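You operate a simulated robot arm through the tools that you are given. There is no shell and no other tool. Be economical: measure what you need, move in short steps, check, and stop when the job is done.

You are at the controls of a simulated robot arm. One attempt, no reset.

TASK
Clamp the banded bar along the small board on the pulled-out leaf.
Fine: pull the leaf out, the bar goes on the table's side of the board, use the clamp from the table and turn its knob firm.

It is judged by the outcome, as a careful person would: the job done as asked, and still so three seconds after it is handed in. It fails if anything else is knocked over, pushed out of place, dropped, spilled or broken.

THE ROBOT
A 6-joint arm with a two-finger parallel gripper on a trunk, on a base that drives. Base frame: it is fixed to the floor where the robot stands at the start and does not move with it; the origin is under the middle of the robot, x ahead of it, y to its left, z up; the surface under the hand at the start is at about z = 80. Units: cm, rad, N and s.
With the tool pointing down near the work surface it reaches from about 58 to 94 cm from the robot's upright axis, wherever it stands. Its first joint turns from -2.601 to 2.601 rad. Places, roughly: medium board (40x6x2 cm) [90, -20, 80]; small board (30x6x2 cm) [70, -20, 80]; table leaf [80, 0, 70]; top of the table leaf [80, 0, 70]. Payload 3.43 kg.
The tool frame sits at the grasp point between the pads (the TCP): z along the fingers, y along the line on which they close. The tips reach 3.4 cm beyond it. Largest opening 12.8 cm; finger width 2.4, thickness 1.2; the body of the gripper, 4.8 by 13 cm, starts 9.6 cm behind the TCP.
Orientation is that of the tool frame in the base frame, as [roll, pitch, yaw] about the fixed x, y, z axes, in that order (R = Rz(yaw) Ry(pitch) Rx(roll)). With the fingers straight down and closing along the base's y, the tool's x points along the base's -x, its y along +y and its z along -z.

THE INTERFACE
- The arm moves only by the tool arm_command. Its argument "rows" is one flat list of numbers, 7 for each row, row after row: the finger opening in cm, from 0 to 12.8, then the shift along the tool's x, y, z in cm, then the turn, a rotation vector about the tool's x, y, z in degrees. In form: [grip, tx, ty, tz, wx, wy, wz, grip, tx, ty, tz, wx, wy, wz, ...]. A call has 1 to 12 rows; each row is the pose to reach, as a shift and turn from the pose commanded when the call began, along the tool's axes at that moment. Each row takes 0.2 s and may step no farther than 5 cm and 0.15 rad from the row before; otherwise, or with a gripper value out of range, the whole call is refused. Where a pose cannot be reached the arm comes as near as it can. A force on the tool above 70 N (or 10 N above the force at the start of the call, whichever is more), or a blocked arm, ends the call early, and 0.2 s more pass. Each finger travels about 10.8 cm/s and halts on what it meets, pressing with about 43 N; the grip force reading is that of the motor and also rises with nothing between the fingers. The clock runs only during rows and for 0.2 s after the last one: add rows that repeat a pose to give the fingers time. The reply holds the time, the measured pose of the TCP, the force on the tool along the base axes, the opening and the grip force, in the units named above and with some noise, with the torque about the TCP (base axes, N m) and any sound that the robot's microphone picked up, and new pictures: "show" is both (left out), scene, wrist or none.
- Cameras (640 x 400 px; columns grow to the right, rows downward): "scene" is now at [2.93, 17.96, 155.02]; the picture's right is [-0.39, -0.92, 0.00], its down [-0.69, 0.29, -0.67] and it looks along [0.62, -0.26, -0.74] (base axes); focal length 294 px, centre (320, 200). "wrist" rides on the gripper at [7.6, -1.1, -16] in the tool frame; the picture's right is [0.15, 0.99, 0.00], its down [-0.88, 0.13, -0.46] and it looks along [-0.45, 0.07, 0.89] (tool axes); focal length 234 px, centre (320, 200). There is no depth. A picture from a camera that has moved, and an enlarged one, comes with that camera's place and axes in the base frame and with its lens.
- move_column(by): slides the trunk up (or, below 0, down) by that many cm; the arm and the scene camera ride with it, the base frame stays. It gives what a move gives, with no picture.
- steer(legs): drives the robot by 1 to 6 legs, each [ahead, turn to the left] in cm and rad, along the robot's own axes; the way and the turn of a leg run together, so that a leg with both is an arc; at most 150 cm and 3.142 rad a leg. The arm and the cameras ride along, it lands a little off, and it stops where it bumps. It gives what a move gives, and a new picture of the scene camera.
- turn_head(pan, tilt): turns the head with the scene camera to pan (to the left, within 2.705 rad either way) and tilt (down, from -0.506 to 1.204), counted from straight ahead of the robot. It gives what a move gives, and a new picture of the scene camera.
- zoom(camera, box): a new picture of the part [left, top, right, bottom] of that camera's present view, enlarged. The clock stands still meanwhile.
- finish_job(): hands the job in; it is judged then, once.

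Work in short steps. Places have to be worked out from the pictures, the camera data and where the tool is seen: move nearer, look again, correct. Check each grasp and each placing, and mend what went wrong. You have 120 turns and 260 pictures in all, those below and enlarged ones among them. Open the gripper and draw the arm clear of the work before you hand the job in, unless the task says otherwise; then end with one line.

The tools are called after "Emit:" as a command line: name --argument value ..., lists and objects as JSON in quotes. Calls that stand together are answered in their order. arm_command: Moves the arm, as the interface text tells. Its arguments: {"type":"object","properties":{"rows":{"type":"array","items":{"type":"number"}},"show":{"type":"string","enum":["both","scene","wrist","none"]}},"required":["rows"]} The other tools are called the same way: move_column (by) slides the trunk up or down; steer (legs) drives the base; turn_head (pan, tilt) turns the head that bears the scene camera; zoom (camera, box) takes an enlarged picture of a part of a camera's view; finish_job () hands the job in.

At the start:

```text
clock: 0.0
ee_pos: [68.31, -4.64, 102.22]
ee_rot: [-3.141, -0.001, -3.14]
contact_force: [-0.2, -0.3, -0.2]
moment: [-0.01, 0.0, -0.01]
gripper_width: 12.8
grip_force: 0.0
trunk travel left (down, up): [-57.5, 13.5]
robot x, y, heading: [-0.01, 3.81, 0.0]
head pan, tilt: [-0.4, 0.84]
```

scene: 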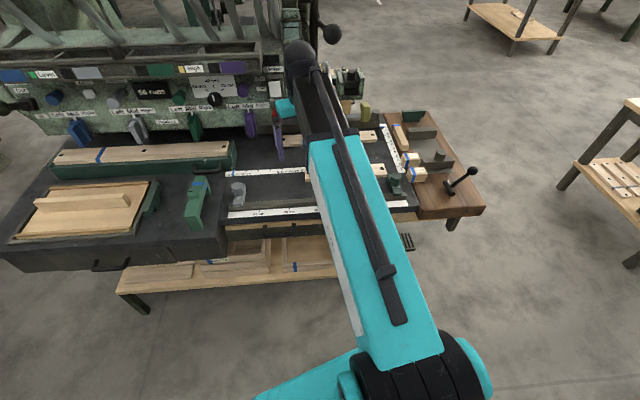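
wrist: 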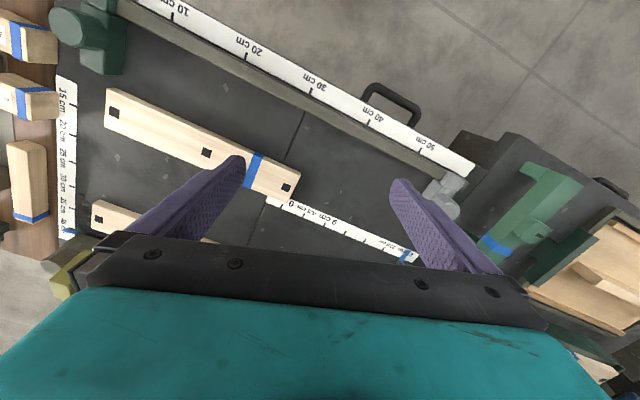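

The table is cluttered, so I'll look at enlarged views before moving.

Emit:
zoom --camera "scene" --box '[0, 80, 320, 300]'

Emit:
zoom --camera "scene" --box '[180, 60, 500, 280]'

Emit:
zoom --camera "wrist" --box '[0, 0, 640, 300]'

```text
1.82 times, centred on (160, 190) of scene
camera zoom: at [2.93, 17.96, 155.02], right [-0.39, -0.92, 0.0], down [-0.69, 0.29, -0.67], along [0.62, -0.26, -0.74], focal length 535 px, centre (611, 218)
```

zoom: 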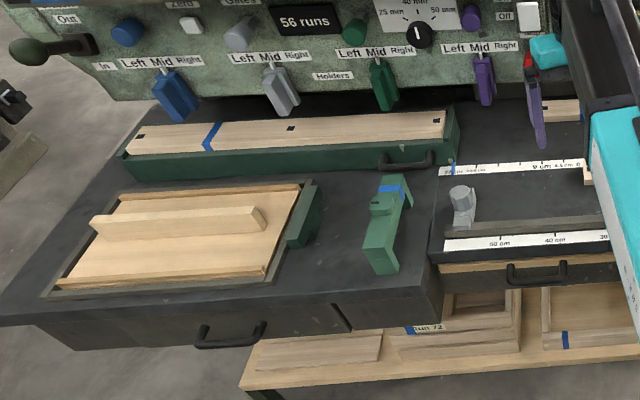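

```text
1.82 times, centred on (340, 170) of scene
camera zoom: at [2.93, 17.96, 155.02], right [-0.39, -0.92, 0.0], down [-0.69, 0.29, -0.67], along [0.62, -0.26, -0.74], focal length 535 px, centre (284, 254)
```

zoom: 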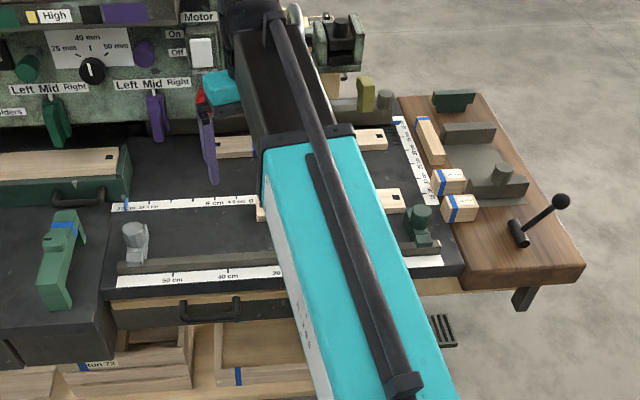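

```text
1.00 times, centred on (320, 150) of wrist (not enlarged: the box is as wide or as high as the picture)
camera zoom: at [60.83, -5.65, 118.3], right [-0.14, 0.99, 0.0], down [0.88, 0.13, 0.46], along [0.45, 0.07, -0.89], focal length 234 px, centre (320, 250)
```

zoom: 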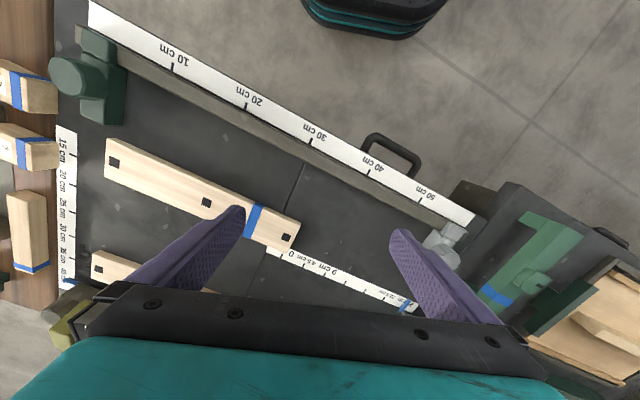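

I want to see all the candidates, so I'll pan the head both ways.

Emit:
turn_head --pan 0.1 --tilt 0.8

Emit:
turn_head --pan -0.75 --tilt 0.8

Emit:
zoom --camera "scene" --box '[160, 60, 480, 260]'

```text
clock: 0.9
ee_pos: [68.3, -4.74, 102.22]
ee_rot: [-3.141, -0.001, 3.139]
contact_force: [-0.8, 0.6, 0.4]
moment: [0.0, 0.02, -0.03]
gripper_width: 12.8
grip_force: 0.0
trunk travel left (down, up): [-57.5, 13.5]
robot x, y, heading: [0.45, 3.91, 0.0]
head pan, tilt: [0.099, 0.799]
camera scene: at [3.71, 21.84, 155.34], right [0.1, -1.0, 0.0], down [-0.71, -0.07, -0.7], along [0.69, 0.07, -0.72], focal length 294 px, centre (320, 200)
```

scene: 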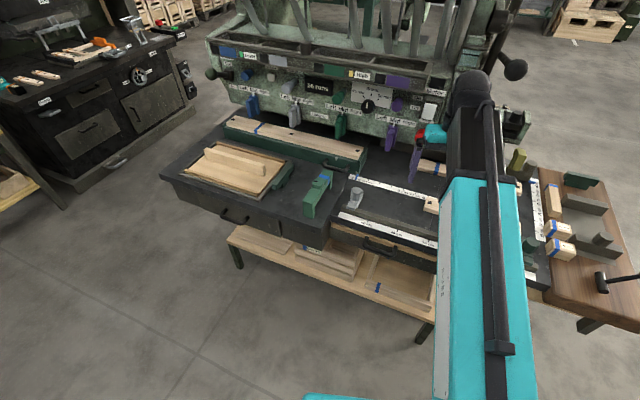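

```text
clock: 2.1
ee_pos: [68.4, -4.67, 102.37]
ee_rot: [-3.14, -0.001, 3.141]
contact_force: [-0.3, 0.1, 0.2]
moment: [0.0, -0.01, 0.02]
gripper_width: 12.82
grip_force: 0.0
trunk travel left (down, up): [-57.5, 13.5]
robot x, y, heading: [0.55, 4.16, 0.003]
head pan, tilt: [-0.75, 0.799]
camera scene: at [1.58, 15.53, 155.34], right [-0.68, -0.73, 0.0], down [-0.52, 0.49, -0.7], along [0.51, -0.48, -0.72], focal length 294 px, centre (320, 200)
```

scene: 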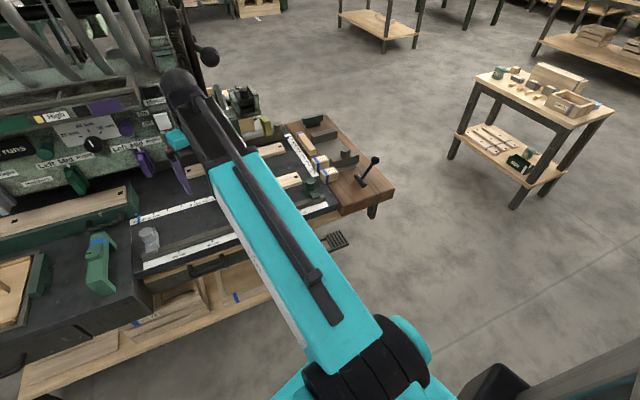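

```text
2.00 times, centred on (320, 160) of scene
camera zoom: at [1.58, 15.53, 155.34], right [-0.68, -0.73, 0.0], down [-0.52, 0.49, -0.7], along [0.51, -0.48, -0.72], focal length 588 px, centre (320, 280)
```

zoom: 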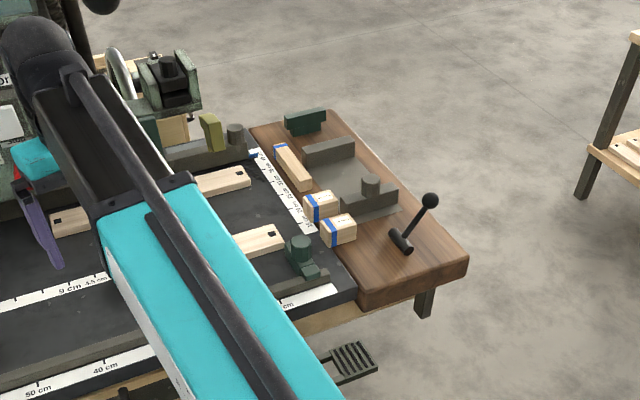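

I'll move the hand right and a bit up to see the boards and the right-hand area properly, and then further left.

Emit:
arm_command --rows '[12.8, 0, -5, -2, 0, 0, 0, 12.8, 0, -10, -4, 0, 0, 0, 12.8, 0, -15, -6, 0, 0, 0, 12.8, 0, -20, -8, 0, 0, 0, 12.8, 0, -20, -8, 0, 0, 0]'

Emit:
zoom --camera "wrist" --box '[80, 0, 400, 200]'

Emit:
arm_command --rows '[12.8, 0, 5, 0, 0, 0, 0, 12.8, 0, 10, 0, 0, 0, 0, 12.8, 0, 15, 0, 0, 0, 0, 12.8, 0, 20, 0, 0, 0, 0, 12.8, 0, 25, 0, 0, 0, 0, 12.8, 0, 30, 0, 0, 0, 0, 12.8, 0, 35, 0, 0, 0, 0, 12.8, 0, 40, 0, 0, 0, 0, 12.8, 0, 45, 0, 0, 0, 0, 12.8, 0, 50, 0, 0, 0, 0, 12.8, 0, 50, 0, 0, 0, 0]'

Emit:
zoom --camera "wrist" --box '[80, 0, 400, 200]'

```text
refused: row 1 steps farther than a row can; nothing moved
```

```text
2.00 times, centred on (240, 100) of wrist
camera zoom: at [60.83, -5.65, 118.3], right [-0.14, 0.99, 0.0], down [0.88, 0.13, 0.46], along [0.45, 0.07, -0.89], focal length 468 px, centre (480, 400)
```

zoom: 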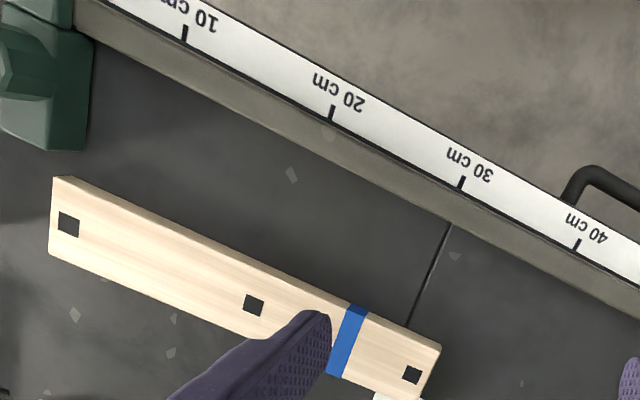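

```text
clock: 4.5
ee_pos: [68.48, 45.13, 102.36]
ee_rot: [-3.141, -0.001, 3.139]
contact_force: [0.2, 0.1, 0.5]
moment: [0.01, 0.02, 0.0]
gripper_width: 12.78
grip_force: 0.0
trunk travel left (down, up): [-57.5, 13.5]
robot x, y, heading: [0.64, 4.06, 0.0]
head pan, tilt: [-0.75, 0.799]
camera scene: at [1.57, 15.55, 155.34], right [-0.68, -0.73, 0.0], down [-0.52, 0.49, -0.7], along [0.51, -0.48, -0.72], focal length 294 px, centre (320, 200)
camera wrist: at [61.01, 44.29, 118.32], right [-0.14, 0.99, 0.0], down [0.88, 0.13, 0.46], along [0.45, 0.07, -0.89], focal length 234 px, centre (320, 200)
```

scene: 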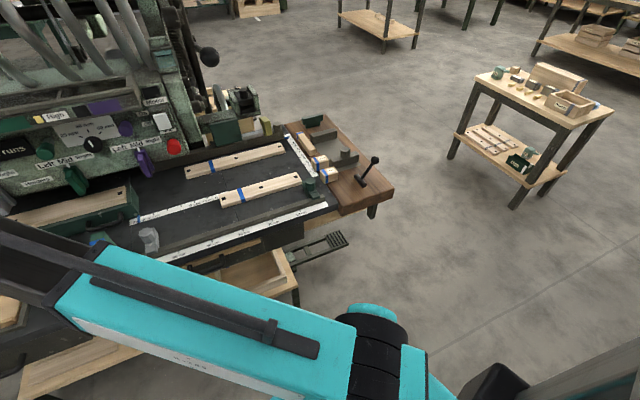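
wrist: 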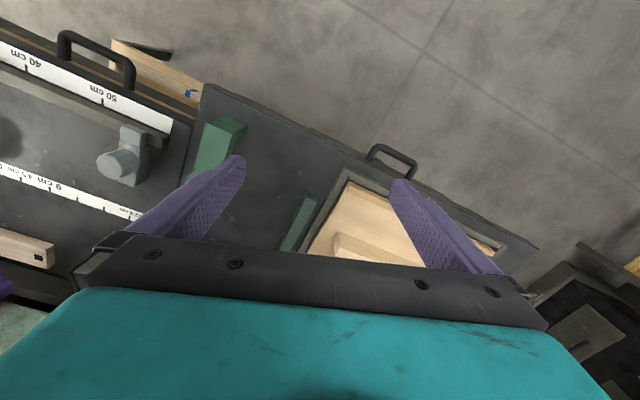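

```text
2.00 times, centred on (240, 100) of wrist
camera zoom: at [61.01, 44.29, 118.32], right [-0.14, 0.99, 0.0], down [0.88, 0.13, 0.46], along [0.45, 0.07, -0.89], focal length 468 px, centre (480, 400)
```

zoom: 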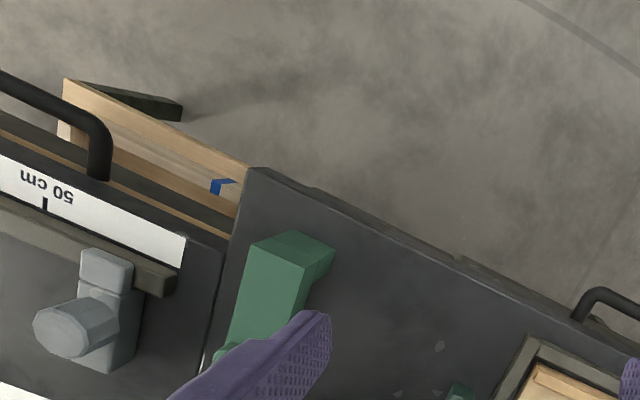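

The arm is out of the way now; I'll zoom on the right side of the table.

Emit:
zoom --camera "scene" --box '[170, 90, 400, 234]'

Emit:
zoom --camera "scene" --box '[440, 50, 640, 175]'

Emit:
turn_head --pan -0.3 --tilt 0.85

Emit:
zoom --camera "scene" --box '[140, 60, 460, 260]'

```text
2.78 times, centred on (285, 162) of scene
camera zoom: at [1.57, 15.55, 155.34], right [-0.68, -0.73, 0.0], down [-0.52, 0.49, -0.7], along [0.51, -0.48, -0.72], focal length 817 px, centre (417, 306)
```

zoom: 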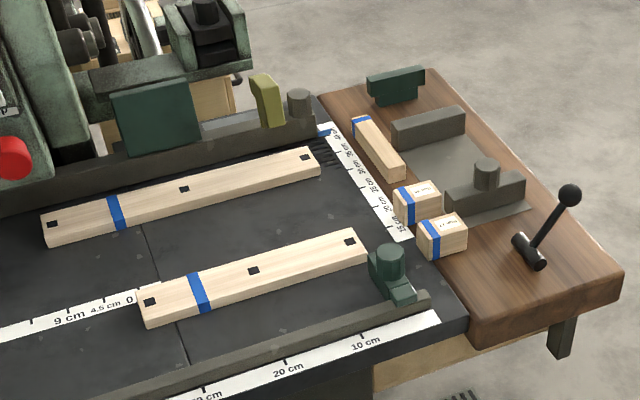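

```text
3.20 times, centred on (540, 112) of scene
camera zoom: at [1.57, 15.55, 155.34], right [-0.68, -0.73, 0.0], down [-0.52, 0.49, -0.7], along [0.51, -0.48, -0.72], focal length 942 px, centre (-384, 480)
```

zoom: 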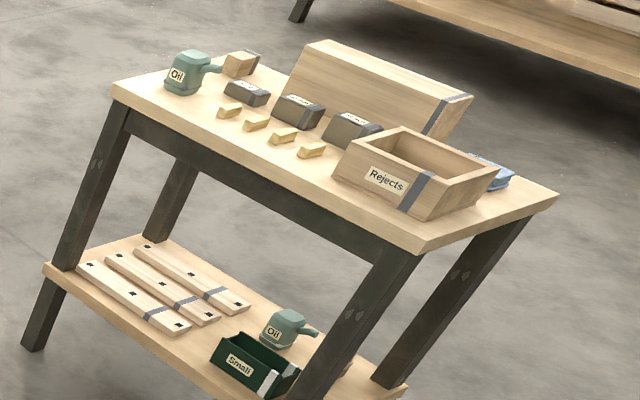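

```text
clock: 5.4
ee_pos: [68.52, 45.25, 102.28]
ee_rot: [3.141, 0.0, 3.14]
contact_force: [-0.5, 0.1, 0.3]
moment: [0.01, 0.01, 0.0]
gripper_width: 12.81
grip_force: 0.1
trunk travel left (down, up): [-57.5, 13.5]
robot x, y, heading: [0.41, 4.29, 0.001]
head pan, tilt: [-0.3, 0.85]
camera scene: at [3.15, 18.71, 154.94], right [-0.3, -0.95, 0.0], down [-0.72, 0.22, -0.66], along [0.63, -0.2, -0.75], focal length 294 px, centre (320, 200)
```

scene: 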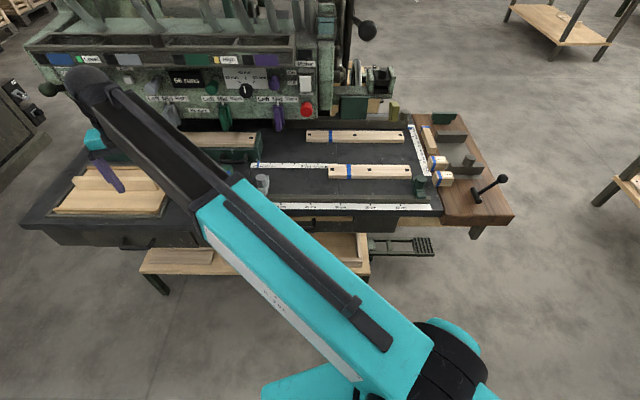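

```text
2.00 times, centred on (300, 160) of scene
camera zoom: at [3.15, 18.71, 154.94], right [-0.3, -0.95, 0.0], down [-0.72, 0.22, -0.66], along [0.63, -0.2, -0.75], focal length 588 px, centre (360, 280)
```

zoom: 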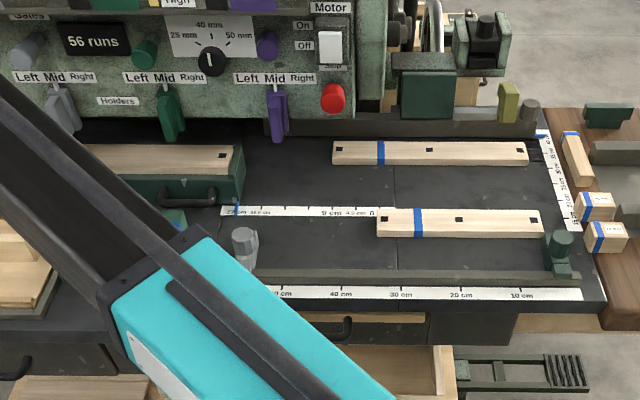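

I'll take a close wrist view of the green clamp near (77, 30).

Emit:
arm_command --rows '[12.8, 2, -5, 0, 0, 0, 0, 12.8, 4, -9, 0, 0, 0, 0, 12.8, 5, -13, 0, 0, 0, 0, 12.8, 5, -17, 0, 0, 0, 0, 12.8, 5, -17, 0, 0, 0, 0]'

Emit:
zoom --camera "wrist" --box '[160, 40, 480, 240]'

```text
refused: row 1 steps farther than a row can; nothing moved
```

```text
2.00 times, centred on (320, 140) of wrist
camera zoom: at [61.03, 44.23, 118.32], right [-0.14, 0.99, 0.0], down [0.88, 0.13, 0.46], along [0.45, 0.07, -0.89], focal length 468 px, centre (320, 320)
```

zoom: 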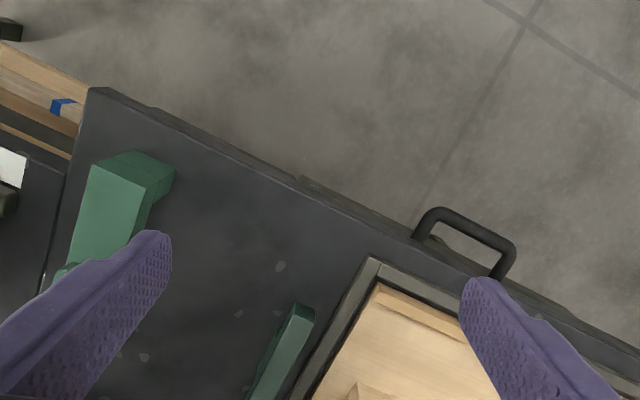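

Same move with shorter steps.

Emit:
arm_command --rows '[12.8, 2, -4, 0, 0, 0, 0, 12.8, 4, -8, 0, 0, 0, 0, 12.8, 5, -12, 0, 0, 0, 0, 12.8, 5, -17, 0, 0, 0, 0, 12.8, 5, -17, 0, 0, 0, 0]'

Emit:
zoom --camera "wrist" --box '[160, 40, 480, 240]'

Emit:
zoom --camera "scene" --box '[0, 100, 320, 300]'

```text
clock: 6.6
ee_pos: [63.42, 28.08, 102.02]
ee_rot: [-3.141, -0.001, 3.141]
contact_force: [1.0, -0.1, 1.4]
moment: [0.01, -0.01, 0.0]
gripper_width: 12.79
grip_force: 0.0
trunk travel left (down, up): [-57.5, 13.5]
robot x, y, heading: [0.61, 3.94, -0.001]
head pan, tilt: [-0.3, 0.85]
camera scene: at [3.15, 18.69, 154.94], right [-0.3, -0.96, 0.0], down [-0.72, 0.22, -0.66], along [0.63, -0.2, -0.75], focal length 294 px, centre (320, 200)
camera wrist: at [55.97, 27.08, 118.08], right [-0.15, 0.99, 0.0], down [0.88, 0.13, 0.46], along [0.45, 0.07, -0.89], focal length 234 px, centre (320, 200)
```

scene: 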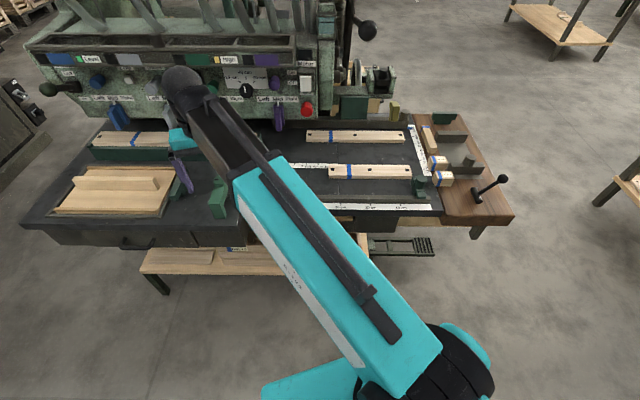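
wrist: 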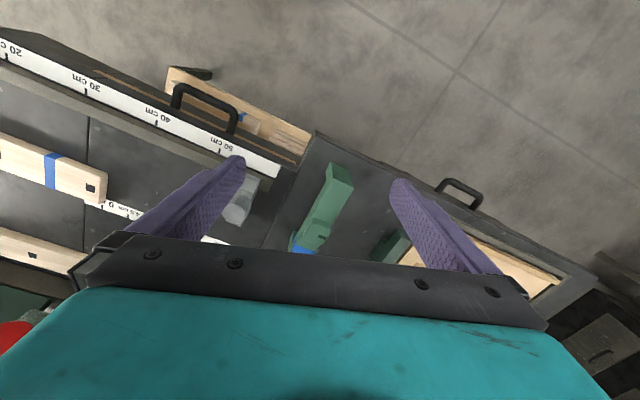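

```text
2.00 times, centred on (320, 140) of wrist
camera zoom: at [55.97, 27.08, 118.08], right [-0.15, 0.99, 0.0], down [0.88, 0.13, 0.46], along [0.45, 0.07, -0.89], focal length 468 px, centre (320, 320)
```

zoom: 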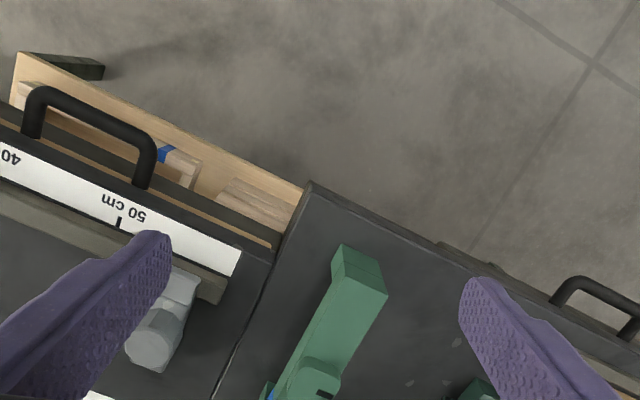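

```text
2.00 times, centred on (160, 200) of scene
camera zoom: at [3.15, 18.69, 154.94], right [-0.3, -0.96, 0.0], down [-0.72, 0.22, -0.66], along [0.63, -0.2, -0.75], focal length 588 px, centre (640, 200)
```

zoom: 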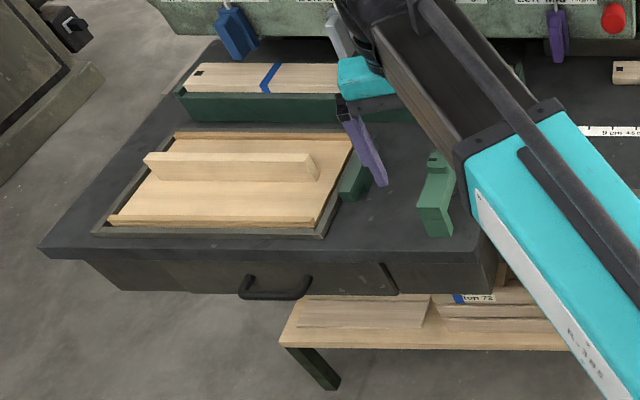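

The leaf's handle triangulates to about (61.5, 8.5, 73.5), and the table edge runs about 8.7° off my y axis. I'll square the base to the table and back off a little.

Emit:
steer --legs '[[0, -0.152], [-14, 0]]'

Emit:
turn_head --pan 0.0 --tilt 0.75

Emit:
arm_command --rows '[12.8, 0, -4, 0, 0, 0, 0, 12.8, 0, -8, 0, 0, 0, 0, 12.8, 0, -8, 0, 0, 0, 0]'

```text
clock: 8.8
ee_pos: [52.3, 20.75, 102.18]
ee_rot: [-3.141, 0.004, 2.993]
contact_force: [0.6, -0.2, 1.2]
moment: [0.0, -0.01, 0.0]
gripper_width: 12.79
grip_force: 0.1
trunk travel left (down, up): [-57.5, 13.5]
robot x, y, heading: [-13.25, 5.95, -0.154]
head pan, tilt: [-0.3, 0.85]
camera scene: at [-8.66, 20.28, 154.95], right [-0.44, -0.9, 0.0], down [-0.67, 0.33, -0.66], along [0.59, -0.29, -0.75], focal length 294 px, centre (320, 200)
```

scene: 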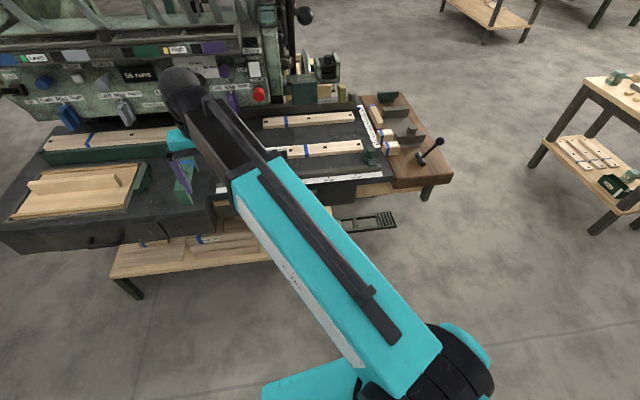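

```text
clock: 9.6
ee_pos: [52.52, 20.6, 102.06]
ee_rot: [3.142, -0.001, 2.993]
contact_force: [-0.6, 0.3, 1.4]
moment: [0.01, -0.03, -0.01]
gripper_width: 12.8
grip_force: 0.0
trunk travel left (down, up): [-57.5, 13.5]
robot x, y, heading: [-13.29, 6.01, -0.153]
head pan, tilt: [0.0, 0.75]
camera scene: at [-7.32, 22.41, 155.74], right [-0.16, -0.99, 0.0], down [-0.67, 0.11, -0.73], along [0.72, -0.11, -0.68], focal length 294 px, centre (320, 200)
```

scene: 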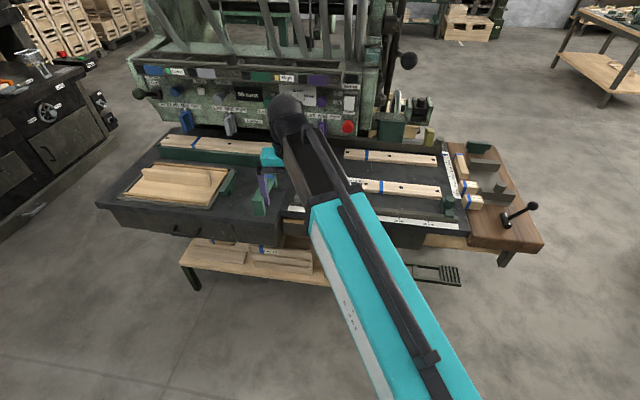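

```text
clock: 10.4
ee_pos: [51.2, 12.8, 101.99]
ee_rot: [3.141, 0.002, 2.992]
contact_force: [8.8, 9.9, -18.0]
moment: [-1.67, 0.06, -0.8]
gripper_width: 12.81
grip_force: 0.0
trunk travel left (down, up): [-57.5, 13.5]
robot x, y, heading: [-13.46, 6.0, -0.157]
head pan, tilt: [0.0, 0.75]
camera scene: at [-7.32, 22.41, 155.74], right [-0.15, -0.99, 0.0], down [-0.67, 0.11, -0.73], along [0.72, -0.11, -0.68], focal length 294 px, centre (320, 200)
camera wrist: at [43.7, 12.9, 118.06], right [0.0, 1.0, 0.0], down [0.89, 0.0, 0.46], along [0.46, 0.0, -0.89], focal length 234 px, centre (320, 200)
```

scene: 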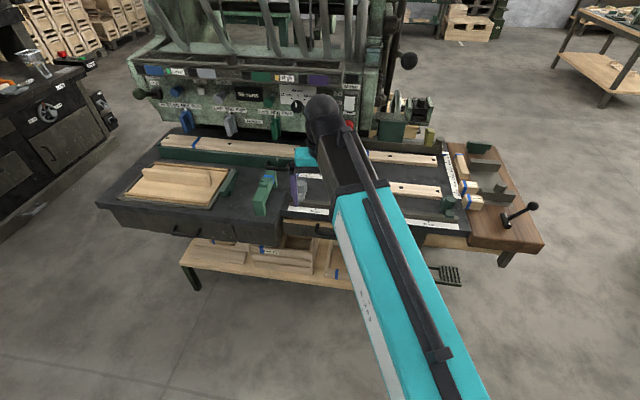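
wrist: 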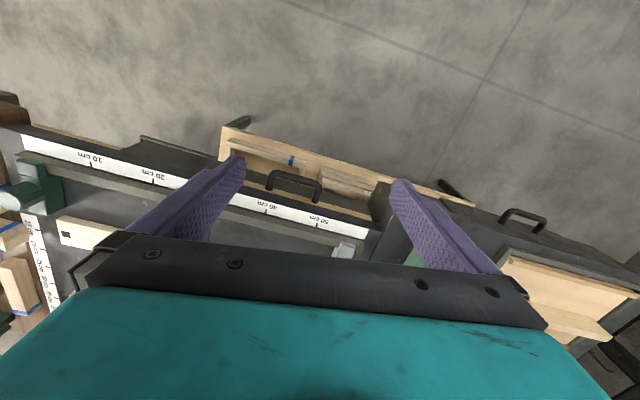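

The force reading jumped; I'll repeat the pose to see whether it persists, and zoom at the hand.

Emit:
arm_command --rows '[12.8, 0, 0, 0, 0, 0, 0]' --show "none"

Emit:
zoom --camera "scene" --box '[220, 80, 420, 205]'

Emit:
zoom --camera "wrist" --box '[180, 100, 420, 250]'

```text
clock: 10.8
ee_pos: [51.33, 12.88, 101.99]
ee_rot: [-3.141, 0.001, 2.993]
contact_force: [11.9, 4.6, -22.8]
moment: [-0.65, 0.15, -0.29]
gripper_width: 12.8
grip_force: 0.0
trunk travel left (down, up): [-57.5, 13.5]
robot x, y, heading: [-13.29, 6.05, -0.156]
head pan, tilt: [0.0, 0.75]
```

```text
3.20 times, centred on (320, 142) of scene
camera zoom: at [-7.33, 22.4, 155.74], right [-0.15, -0.99, 0.0], down [-0.67, 0.11, -0.73], along [0.72, -0.11, -0.68], focal length 942 px, centre (320, 384)
```

zoom: 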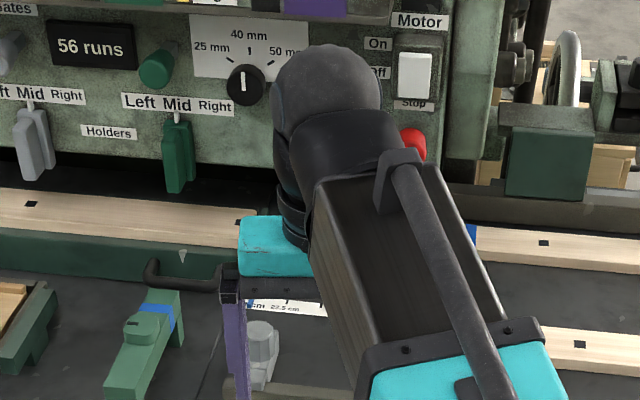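

```text
2.67 times, centred on (300, 175) of wrist
camera zoom: at [43.69, 12.92, 118.06], right [0.0, 1.0, 0.0], down [0.89, 0.0, 0.46], along [0.46, 0.0, -0.89], focal length 624 px, centre (373, 267)
```

zoom: 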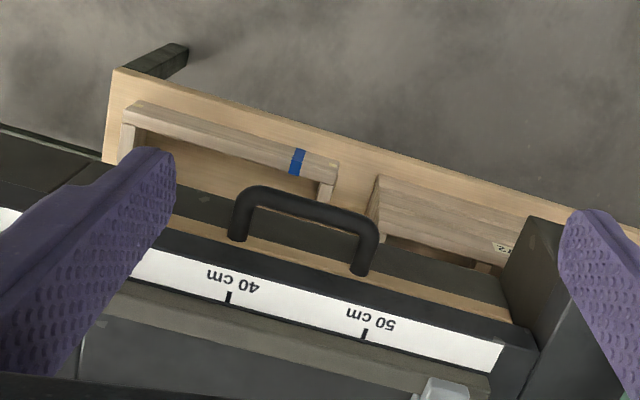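

A force of about 25 N persists with nothing visible touching, so I'll move back a touch and up to see whether it vanishes.

Emit:
arm_command --rows '[12.8, 0, 0, -3, 0, 0, 0, 12.8, 0, 0, -3, 0, 0, 0]' --show "none"

Emit:
arm_command --rows '[12.8, 0, 3, 0, 0, 0, 0, 12.8, 0, 3, 0, 0, 0, 0]' --show "none"

Emit:
turn_head --pan 0.0 --tilt 0.3

```text
clock: 11.1
ee_pos: [51.63, 12.89, 103.02]
ee_rot: [3.136, 0.016, 2.993]
contact_force: [11.3, 1.9, -19.1]
moment: [-0.15, 0.45, -0.07]
gripper_width: 12.79
grip_force: 0.1
trunk travel left (down, up): [-57.5, 13.5]
robot x, y, heading: [-13.31, 5.97, -0.156]
head pan, tilt: [0.0, 0.75]
stopped in row 1: the force on the tool passed its limit at 95 N (the readings are from after the stop); the commanded pose is now the measured one
```

```text
clock: 11.7
ee_pos: [52.09, 15.7, 103.17]
ee_rot: [3.139, 0.015, 2.991]
contact_force: [8.1, -6.0, -14.7]
moment: [1.25, 0.23, 0.64]
gripper_width: 12.79
grip_force: 0.0
trunk travel left (down, up): [-57.5, 13.5]
robot x, y, heading: [-12.91, 6.17, -0.157]
head pan, tilt: [0.0, 0.75]
```

```text
clock: 12.6
ee_pos: [52.04, 15.71, 103.13]
ee_rot: [3.137, 0.014, 2.992]
contact_force: [6.6, 6.8, -13.8]
moment: [-0.92, -0.03, -0.45]
gripper_width: 12.8
grip_force: 0.1
trunk travel left (down, up): [-57.5, 13.5]
robot x, y, heading: [-13.65, 6.06, -0.154]
head pan, tilt: [0.0, 0.3]
camera scene: at [-6.29, 22.25, 159.77], right [-0.15, -0.99, 0.0], down [-0.29, 0.05, -0.96], along [0.94, -0.15, -0.3], focal length 294 px, centre (320, 200)
```

scene: 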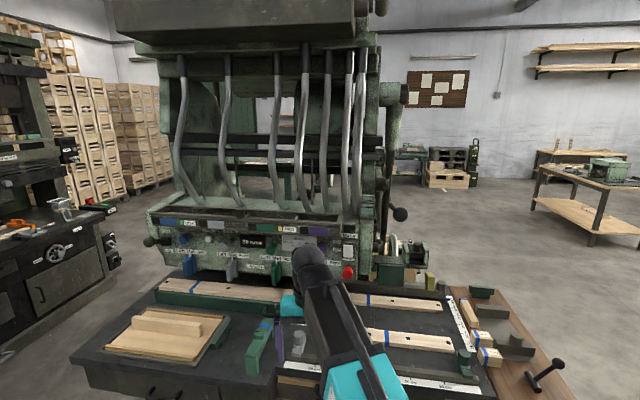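

The force pushes the hand forward and down, which looks like the wrist folding against the forearm at this short reach. I'll move down and forward, out of that configuration.

Emit:
arm_command --rows '[12.8, -2, 0, 2, 0, 0, 0, 12.8, -5, 0, 3, 0, 0, 0, 12.8, -5, 0, 3, 0, 0, 0]' --show "wrist"

```text
clock: 13.4
ee_pos: [57.03, 14.85, 100.12]
ee_rot: [3.138, 0.013, 2.993]
contact_force: [0.3, -0.6, 0.0]
moment: [0.0, -0.01, 0.0]
gripper_width: 12.79
grip_force: 0.2
trunk travel left (down, up): [-57.5, 13.5]
robot x, y, heading: [-13.41, 6.23, -0.152]
head pan, tilt: [0.0, 0.3]
camera wrist: at [49.26, 14.95, 116.07], right [0.0, 1.0, 0.0], down [0.88, 0.0, 0.47], along [0.47, 0.0, -0.88], focal length 234 px, centre (320, 200)
```

wrist: 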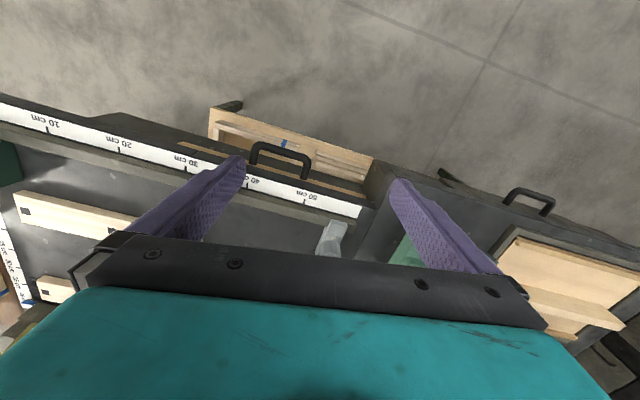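

Clear now. A recheck of the ruler ticks puts the table's angle near 17.5°, so I'll turn the base the remaining 0.15 rad.

Emit:
steer --legs '[[0, -0.153]]'

Emit:
turn_head --pan 0.0 --tilt 0.8

Emit:
arm_command --rows '[8, 0, 0, 0, 0, 0, 0]' --show "wrist"

Emit:
zoom --camera "wrist" --box '[160, 60, 480, 260]'

```text
clock: 14.6
ee_pos: [57.44, 3.79, 100.11]
ee_rot: [3.139, 0.015, 2.836]
contact_force: [0.3, 0.9, 0.0]
moment: [-0.03, -0.01, -0.01]
gripper_width: 12.81
grip_force: 0.1
trunk travel left (down, up): [-57.5, 13.5]
robot x, y, heading: [-13.99, 6.0, -0.304]
head pan, tilt: [0.0, 0.3]
camera scene: at [-4.22, 20.63, 159.78], right [-0.3, -0.95, 0.0], down [-0.28, 0.09, -0.96], along [0.91, -0.28, -0.3], focal length 294 px, centre (320, 200)
```

scene: 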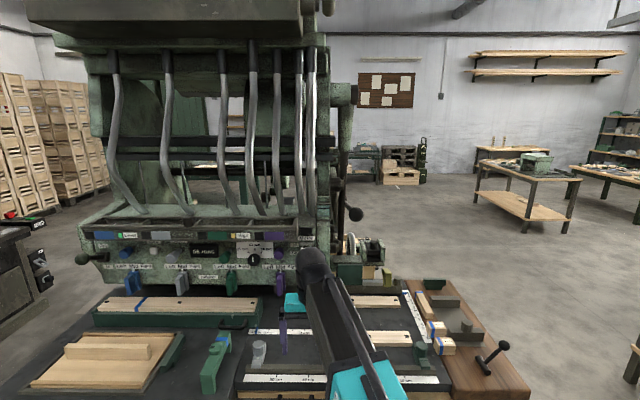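

```text
clock: 15.5
ee_pos: [57.51, 3.69, 100.11]
ee_rot: [3.138, 0.015, 2.836]
contact_force: [0.2, -0.9, 0.0]
moment: [0.02, 0.01, -0.03]
gripper_width: 12.81
grip_force: 0.0
trunk travel left (down, up): [-57.5, 13.5]
robot x, y, heading: [-13.5, 5.75, -0.3]
head pan, tilt: [0.0, 0.799]
camera scene: at [-5.38, 20.97, 155.35], right [-0.3, -0.95, 0.0], down [-0.68, 0.21, -0.7], along [0.67, -0.21, -0.72], focal length 294 px, centre (320, 200)
```

scene: 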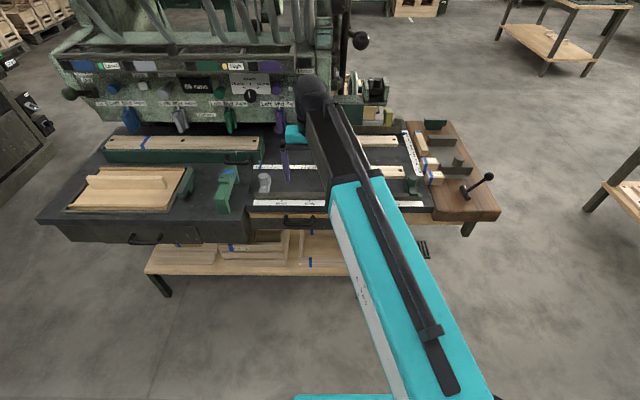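

```text
clock: 15.9
ee_pos: [57.46, 3.9, 100.18]
ee_rot: [3.137, 0.015, 2.836]
contact_force: [-0.5, -0.3, 0.5]
moment: [0.02, -0.01, 0.01]
gripper_width: 8.01
grip_force: 0.1
trunk travel left (down, up): [-57.5, 13.5]
robot x, y, heading: [-13.3, 6.09, -0.301]
head pan, tilt: [0.0, 0.799]
camera wrist: at [49.81, 5.12, 116.08], right [0.16, 0.99, 0.0], down [0.87, -0.14, 0.47], along [0.46, -0.07, -0.88], focal length 234 px, centre (320, 200)
```

wrist: 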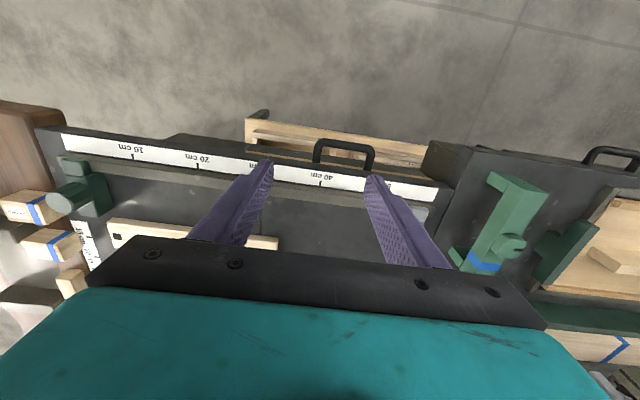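

```text
2.00 times, centred on (320, 160) of wrist
camera zoom: at [49.81, 5.12, 116.08], right [0.16, 0.99, 0.0], down [0.87, -0.14, 0.47], along [0.46, -0.07, -0.88], focal length 468 px, centre (320, 280)
```

zoom: 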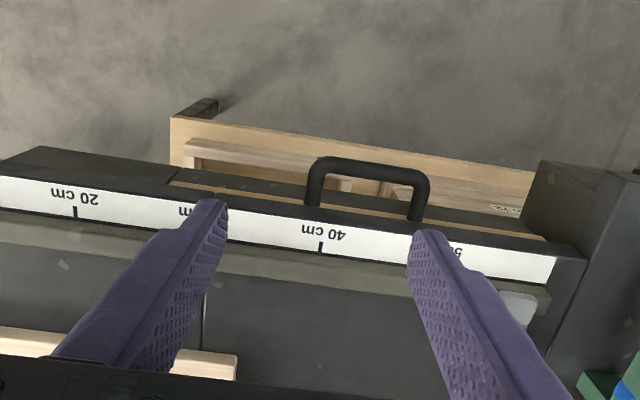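

The view is now square to the table and the handle bar centres at about (61.3, 8.3, 73.7). I'll move over it and turn the hand 90° so the fingers close across the bar.

Emit:
arm_command --rows '[8, -0.5, 1, 0, 0, 0, 8.2, 8, -1, 2, 0, 0, 0, 16.4, 8, -1.5, 3, 0, 0, 0, 24.6, 6, -2, 4, 0, 0, 0, 32.8, 6, -2.3, 5.3, 0, 0, 0, 41, 5, -2.3, 5.3, 0, 0, 0, 49.2, 5, -2.3, 5.3, 0, 0, 0, 57.4, 4, -2.3, 5.3, 0, 0, 0, 65.6, 4, -2.3, 5.3, 0, 0, 0, 73.8, 3, -2.3, 5.3, 0, 0, 0, 82, 3, -2.3, 5.3, 0, 0, 0, 90, 3, -2.3, 5.3, 0, 0, 0, 90]'

Emit:
zoom --camera "wrist" --box '[160, 60, 480, 260]'

```text
clock: 18.5
ee_pos: [61.35, 8.2, 100.26]
ee_rot: [3.127, -0.005, 1.263]
contact_force: [-0.4, 0.2, -0.9]
moment: [-0.01, -0.03, -0.02]
gripper_width: 2.99
grip_force: 0.1
trunk travel left (down, up): [-57.5, 13.5]
robot x, y, heading: [-13.39, 5.78, -0.301]
head pan, tilt: [0.0, 0.799]
camera scene: at [-5.39, 20.97, 155.34], right [-0.3, -0.95, 0.0], down [-0.68, 0.21, -0.7], along [0.67, -0.21, -0.72], focal length 294 px, centre (320, 200)
camera wrist: at [62.4, 15.85, 116.26], right [0.99, -0.16, 0.01], down [-0.15, -0.88, 0.45], along [-0.06, -0.45, -0.89], focal length 234 px, centre (320, 200)
```

scene: 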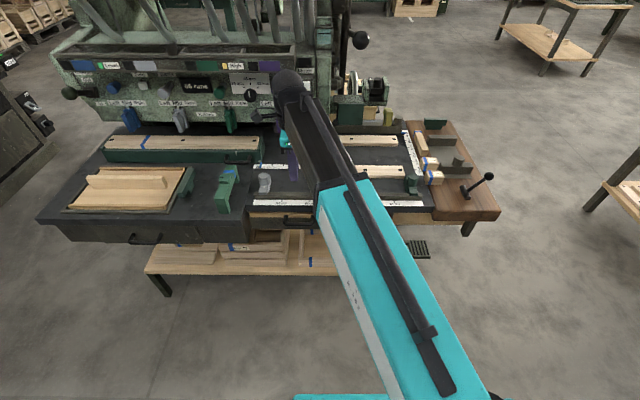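
wrist: 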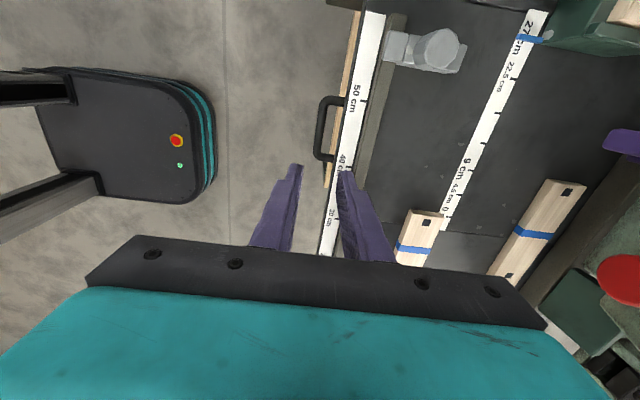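

```text
2.00 times, centred on (320, 160) of wrist
camera zoom: at [62.4, 15.85, 116.26], right [0.99, -0.16, 0.01], down [-0.15, -0.88, 0.45], along [-0.06, -0.45, -0.89], focal length 468 px, centre (320, 280)
```

zoom: 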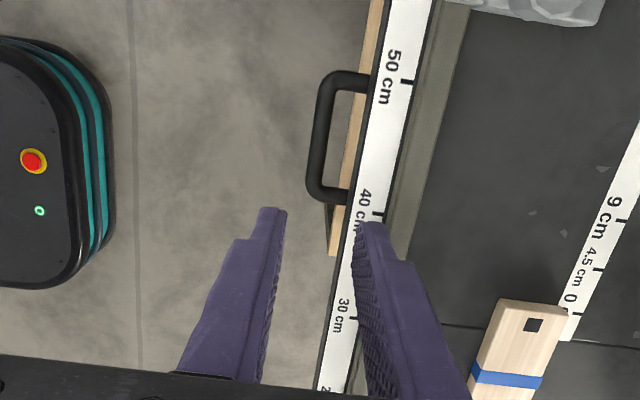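

I'll descend to just above the handle for a closer check of the gap on the table's side before inserting a finger.

Emit:
arm_command --rows '[3, 0, 0.2, 5, 0, 0, 0, 3, 0, 0.4, 10, 0, 0, 0, 3, 0, 0.4, 14, 0, 0, 0, 3, 0, 0.4, 18, 0, 0, 0, 3, 0, 0.4, 18, 0, 0, 0]' --show "wrist"

Emit:
zoom --camera "wrist" --box '[220, 40, 460, 190]'

Emit:
zoom --camera "scene" --box '[220, 150, 380, 250]'

```text
clock: 19.7
ee_pos: [61.81, 8.24, 82.18]
ee_rot: [3.128, -0.005, 1.267]
contact_force: [0.2, -0.4, 0.5]
moment: [-0.02, 0.01, -0.02]
gripper_width: 3.0
grip_force: 0.2
trunk travel left (down, up): [-57.5, 13.5]
robot x, y, heading: [-13.3, 5.38, -0.305]
head pan, tilt: [0.0, 0.799]
camera wrist: at [62.93, 15.86, 98.15], right [0.99, -0.16, 0.01], down [-0.15, -0.88, 0.45], along [-0.06, -0.45, -0.89], focal length 234 px, centre (320, 200)
```

wrist: 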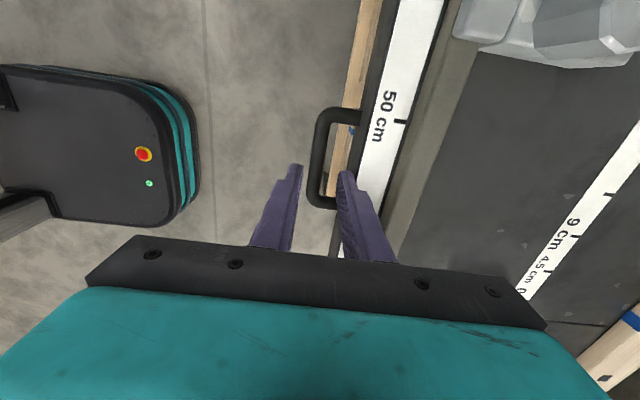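

```text
2.67 times, centred on (340, 115) of wrist
camera zoom: at [62.93, 15.86, 98.15], right [0.99, -0.16, 0.01], down [-0.15, -0.88, 0.45], along [-0.06, -0.45, -0.89], focal length 624 px, centre (267, 427)
```

zoom: 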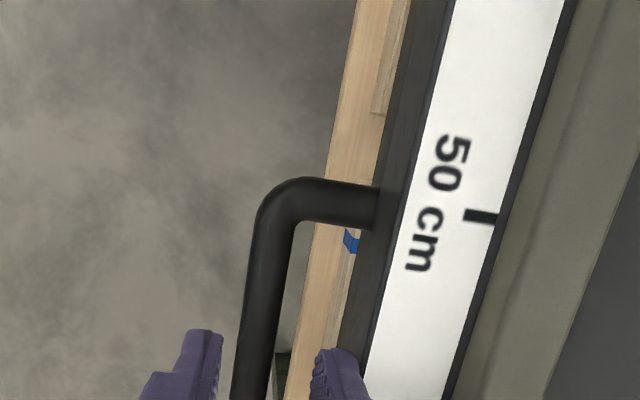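

```text
4.00 times, centred on (300, 200) of scene
camera zoom: at [-5.38, 20.98, 155.34], right [-0.3, -0.95, 0.0], down [-0.68, 0.21, -0.7], along [0.67, -0.21, -0.72], focal length 1177 px, centre (400, 200)
```

zoom: 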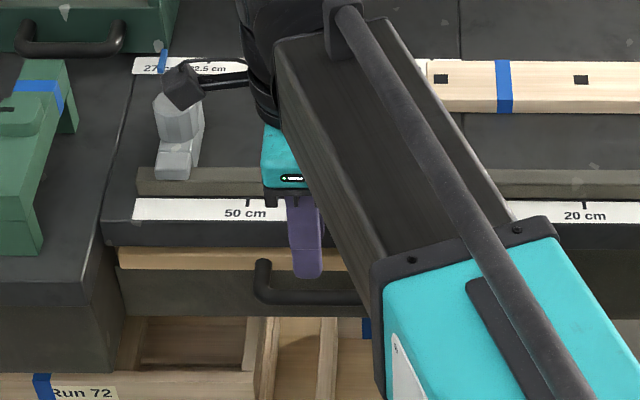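

The gap is really about 3 cm (the wood strip is the lower shelf), so the fingers straddle the bar. I'll descend and close.

Emit:
arm_command --rows '[3, 0, 0.1, 4, 0, 0, 0, 3, 0, 0.1, 7, 0, 0, 0, 3, 0, 0.1, 8.8, 0, 0, 0, 3, 0, 0.1, 8.8, 0, 0, 0, 0, 0, 0.1, 8.8, 0, 0, 0, 0, 0, 0.1, 8.8, 0, 0, 0]'

Emit:
zoom --camera "wrist" --box '[220, 40, 460, 190]'

```text
clock: 20.2
ee_pos: [62.37, 8.12, 78.86]
ee_rot: [3.112, -0.005, 1.269]
contact_force: [-13.4, -1.1, 37.2]
moment: [-0.72, -0.81, -0.26]
gripper_width: 2.22
grip_force: 0.0
trunk travel left (down, up): [-57.5, 13.5]
robot x, y, heading: [-13.85, 5.85, -0.307]
head pan, tilt: [0.0, 0.799]
stopped in row 2: the force on the tool passed its limit at 91 N (the readings are from after the stop); the commanded pose is now the measured one
camera scene: at [-5.71, 20.95, 155.44], right [-0.3, -0.95, 0.0], down [-0.68, 0.21, -0.7], along [0.67, -0.21, -0.72], focal length 294 px, centre (320, 200)
camera wrist: at [63.2, 15.8, 94.92], right [0.99, -0.16, 0.03], down [-0.15, -0.88, 0.45], along [-0.05, -0.45, -0.89], focal length 234 px, centre (320, 200)
```

scene: 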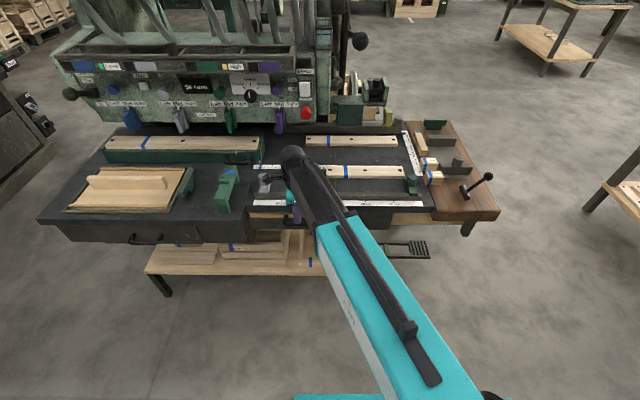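
wrist: 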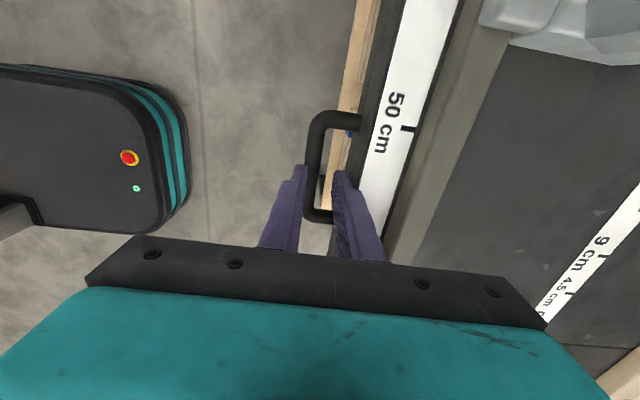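

```text
2.67 times, centred on (340, 115) of wrist
camera zoom: at [63.2, 15.8, 94.92], right [0.99, -0.16, 0.03], down [-0.15, -0.88, 0.45], along [-0.05, -0.45, -0.89], focal length 624 px, centre (267, 427)
```

zoom: 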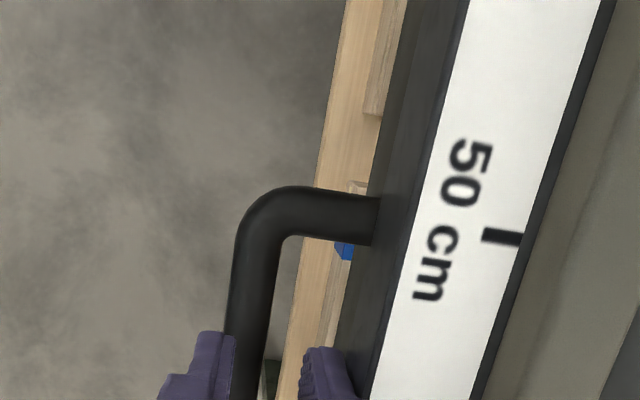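

The outer finger touched the bar's top. I'll rise, shift 0.6 cm toward me, open slightly wider and go down again.

Emit:
arm_command --rows '[3, 0, 0, -2, 0, 0, 0, 3.6, 0, -0.6, -2, -1, 0, 0, 3.6, 0, -0.6, -2, -1, 0, 0]' --show "wrist"

Emit:
zoom --camera "wrist" --box '[220, 100, 460, 250]'

```text
clock: 21.0
ee_pos: [61.93, 8.27, 80.27]
ee_rot: [3.098, -0.005, 1.269]
contact_force: [-7.0, 4.5, -5.3]
moment: [0.26, 0.42, -0.01]
gripper_width: 3.15
grip_force: 0.0
trunk travel left (down, up): [-57.5, 13.5]
robot x, y, heading: [-13.47, 5.53, -0.307]
head pan, tilt: [0.0, 0.799]
camera wrist: at [62.5, 16.05, 96.31], right [0.99, -0.16, 0.04], down [-0.16, -0.88, 0.46], along [-0.03, -0.46, -0.89], focal length 234 px, centre (320, 200)
```

wrist: 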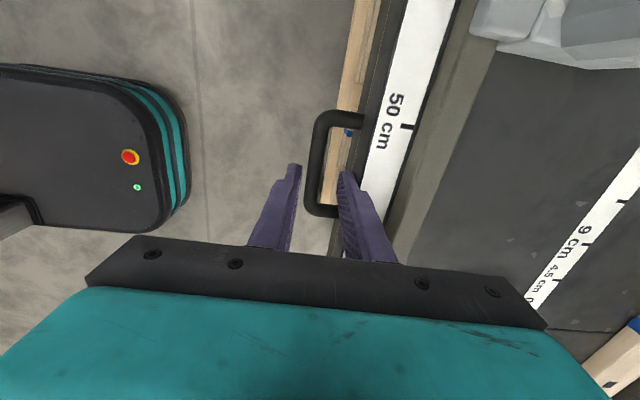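

```text
2.67 times, centred on (340, 175) of wrist
camera zoom: at [62.5, 16.05, 96.31], right [0.99, -0.16, 0.04], down [-0.16, -0.88, 0.46], along [-0.03, -0.46, -0.89], focal length 624 px, centre (267, 267)
```

zoom: 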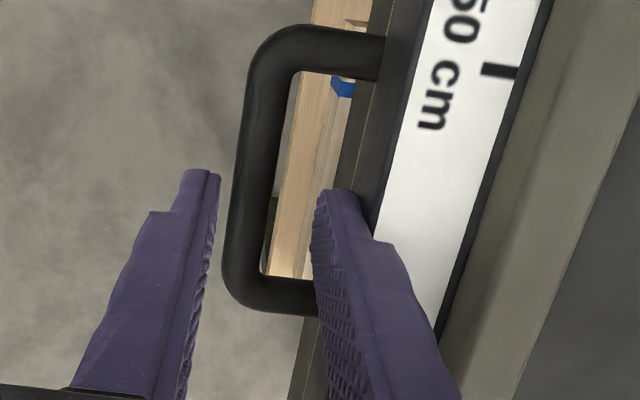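

The inner finger is brushing the table edge and the hand tilted slightly. I'll correct the tilt and shift another 0.6 cm toward me.

Emit:
arm_command --rows '[3.2, 0, -0.6, -0.5, 2.5, 0, 0, 3.2, 0, -0.6, -0.5, 2.5, 0, 0]' --show "wrist"

Emit:
zoom --camera "wrist" --box '[220, 100, 460, 250]'

```text
clock: 21.6
ee_pos: [61.39, 8.44, 80.8]
ee_rot: [3.141, -0.007, 1.267]
contact_force: [0.5, 0.6, -0.1]
moment: [0.0, 0.0, 0.02]
gripper_width: 3.18
grip_force: 0.0
trunk travel left (down, up): [-57.5, 13.5]
robot x, y, heading: [-13.67, 5.8, -0.307]
head pan, tilt: [0.0, 0.799]
camera wrist: at [62.64, 16.0, 96.92], right [0.99, -0.16, 0.0], down [-0.14, -0.88, 0.45], along [-0.07, -0.45, -0.89], focal length 234 px, centre (320, 200)
```

wrist: 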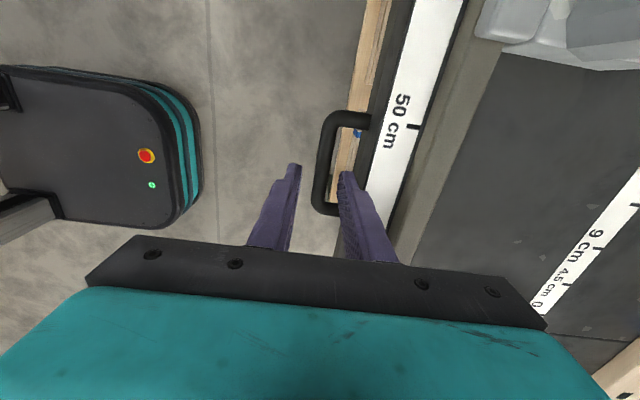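

```text
2.67 times, centred on (340, 175) of wrist
camera zoom: at [62.64, 16.0, 96.92], right [0.99, -0.16, 0.0], down [-0.14, -0.88, 0.45], along [-0.07, -0.45, -0.89], focal length 624 px, centre (267, 267)
```

zoom: 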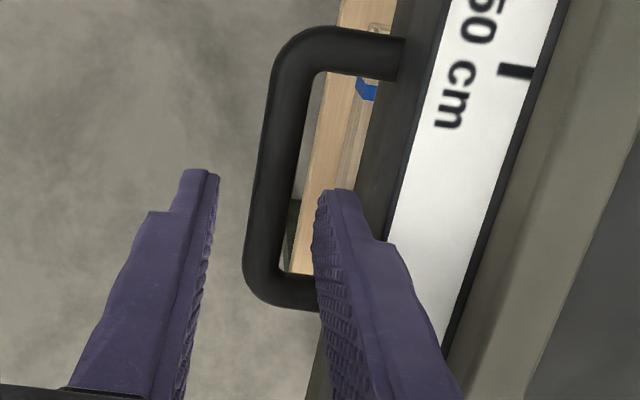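

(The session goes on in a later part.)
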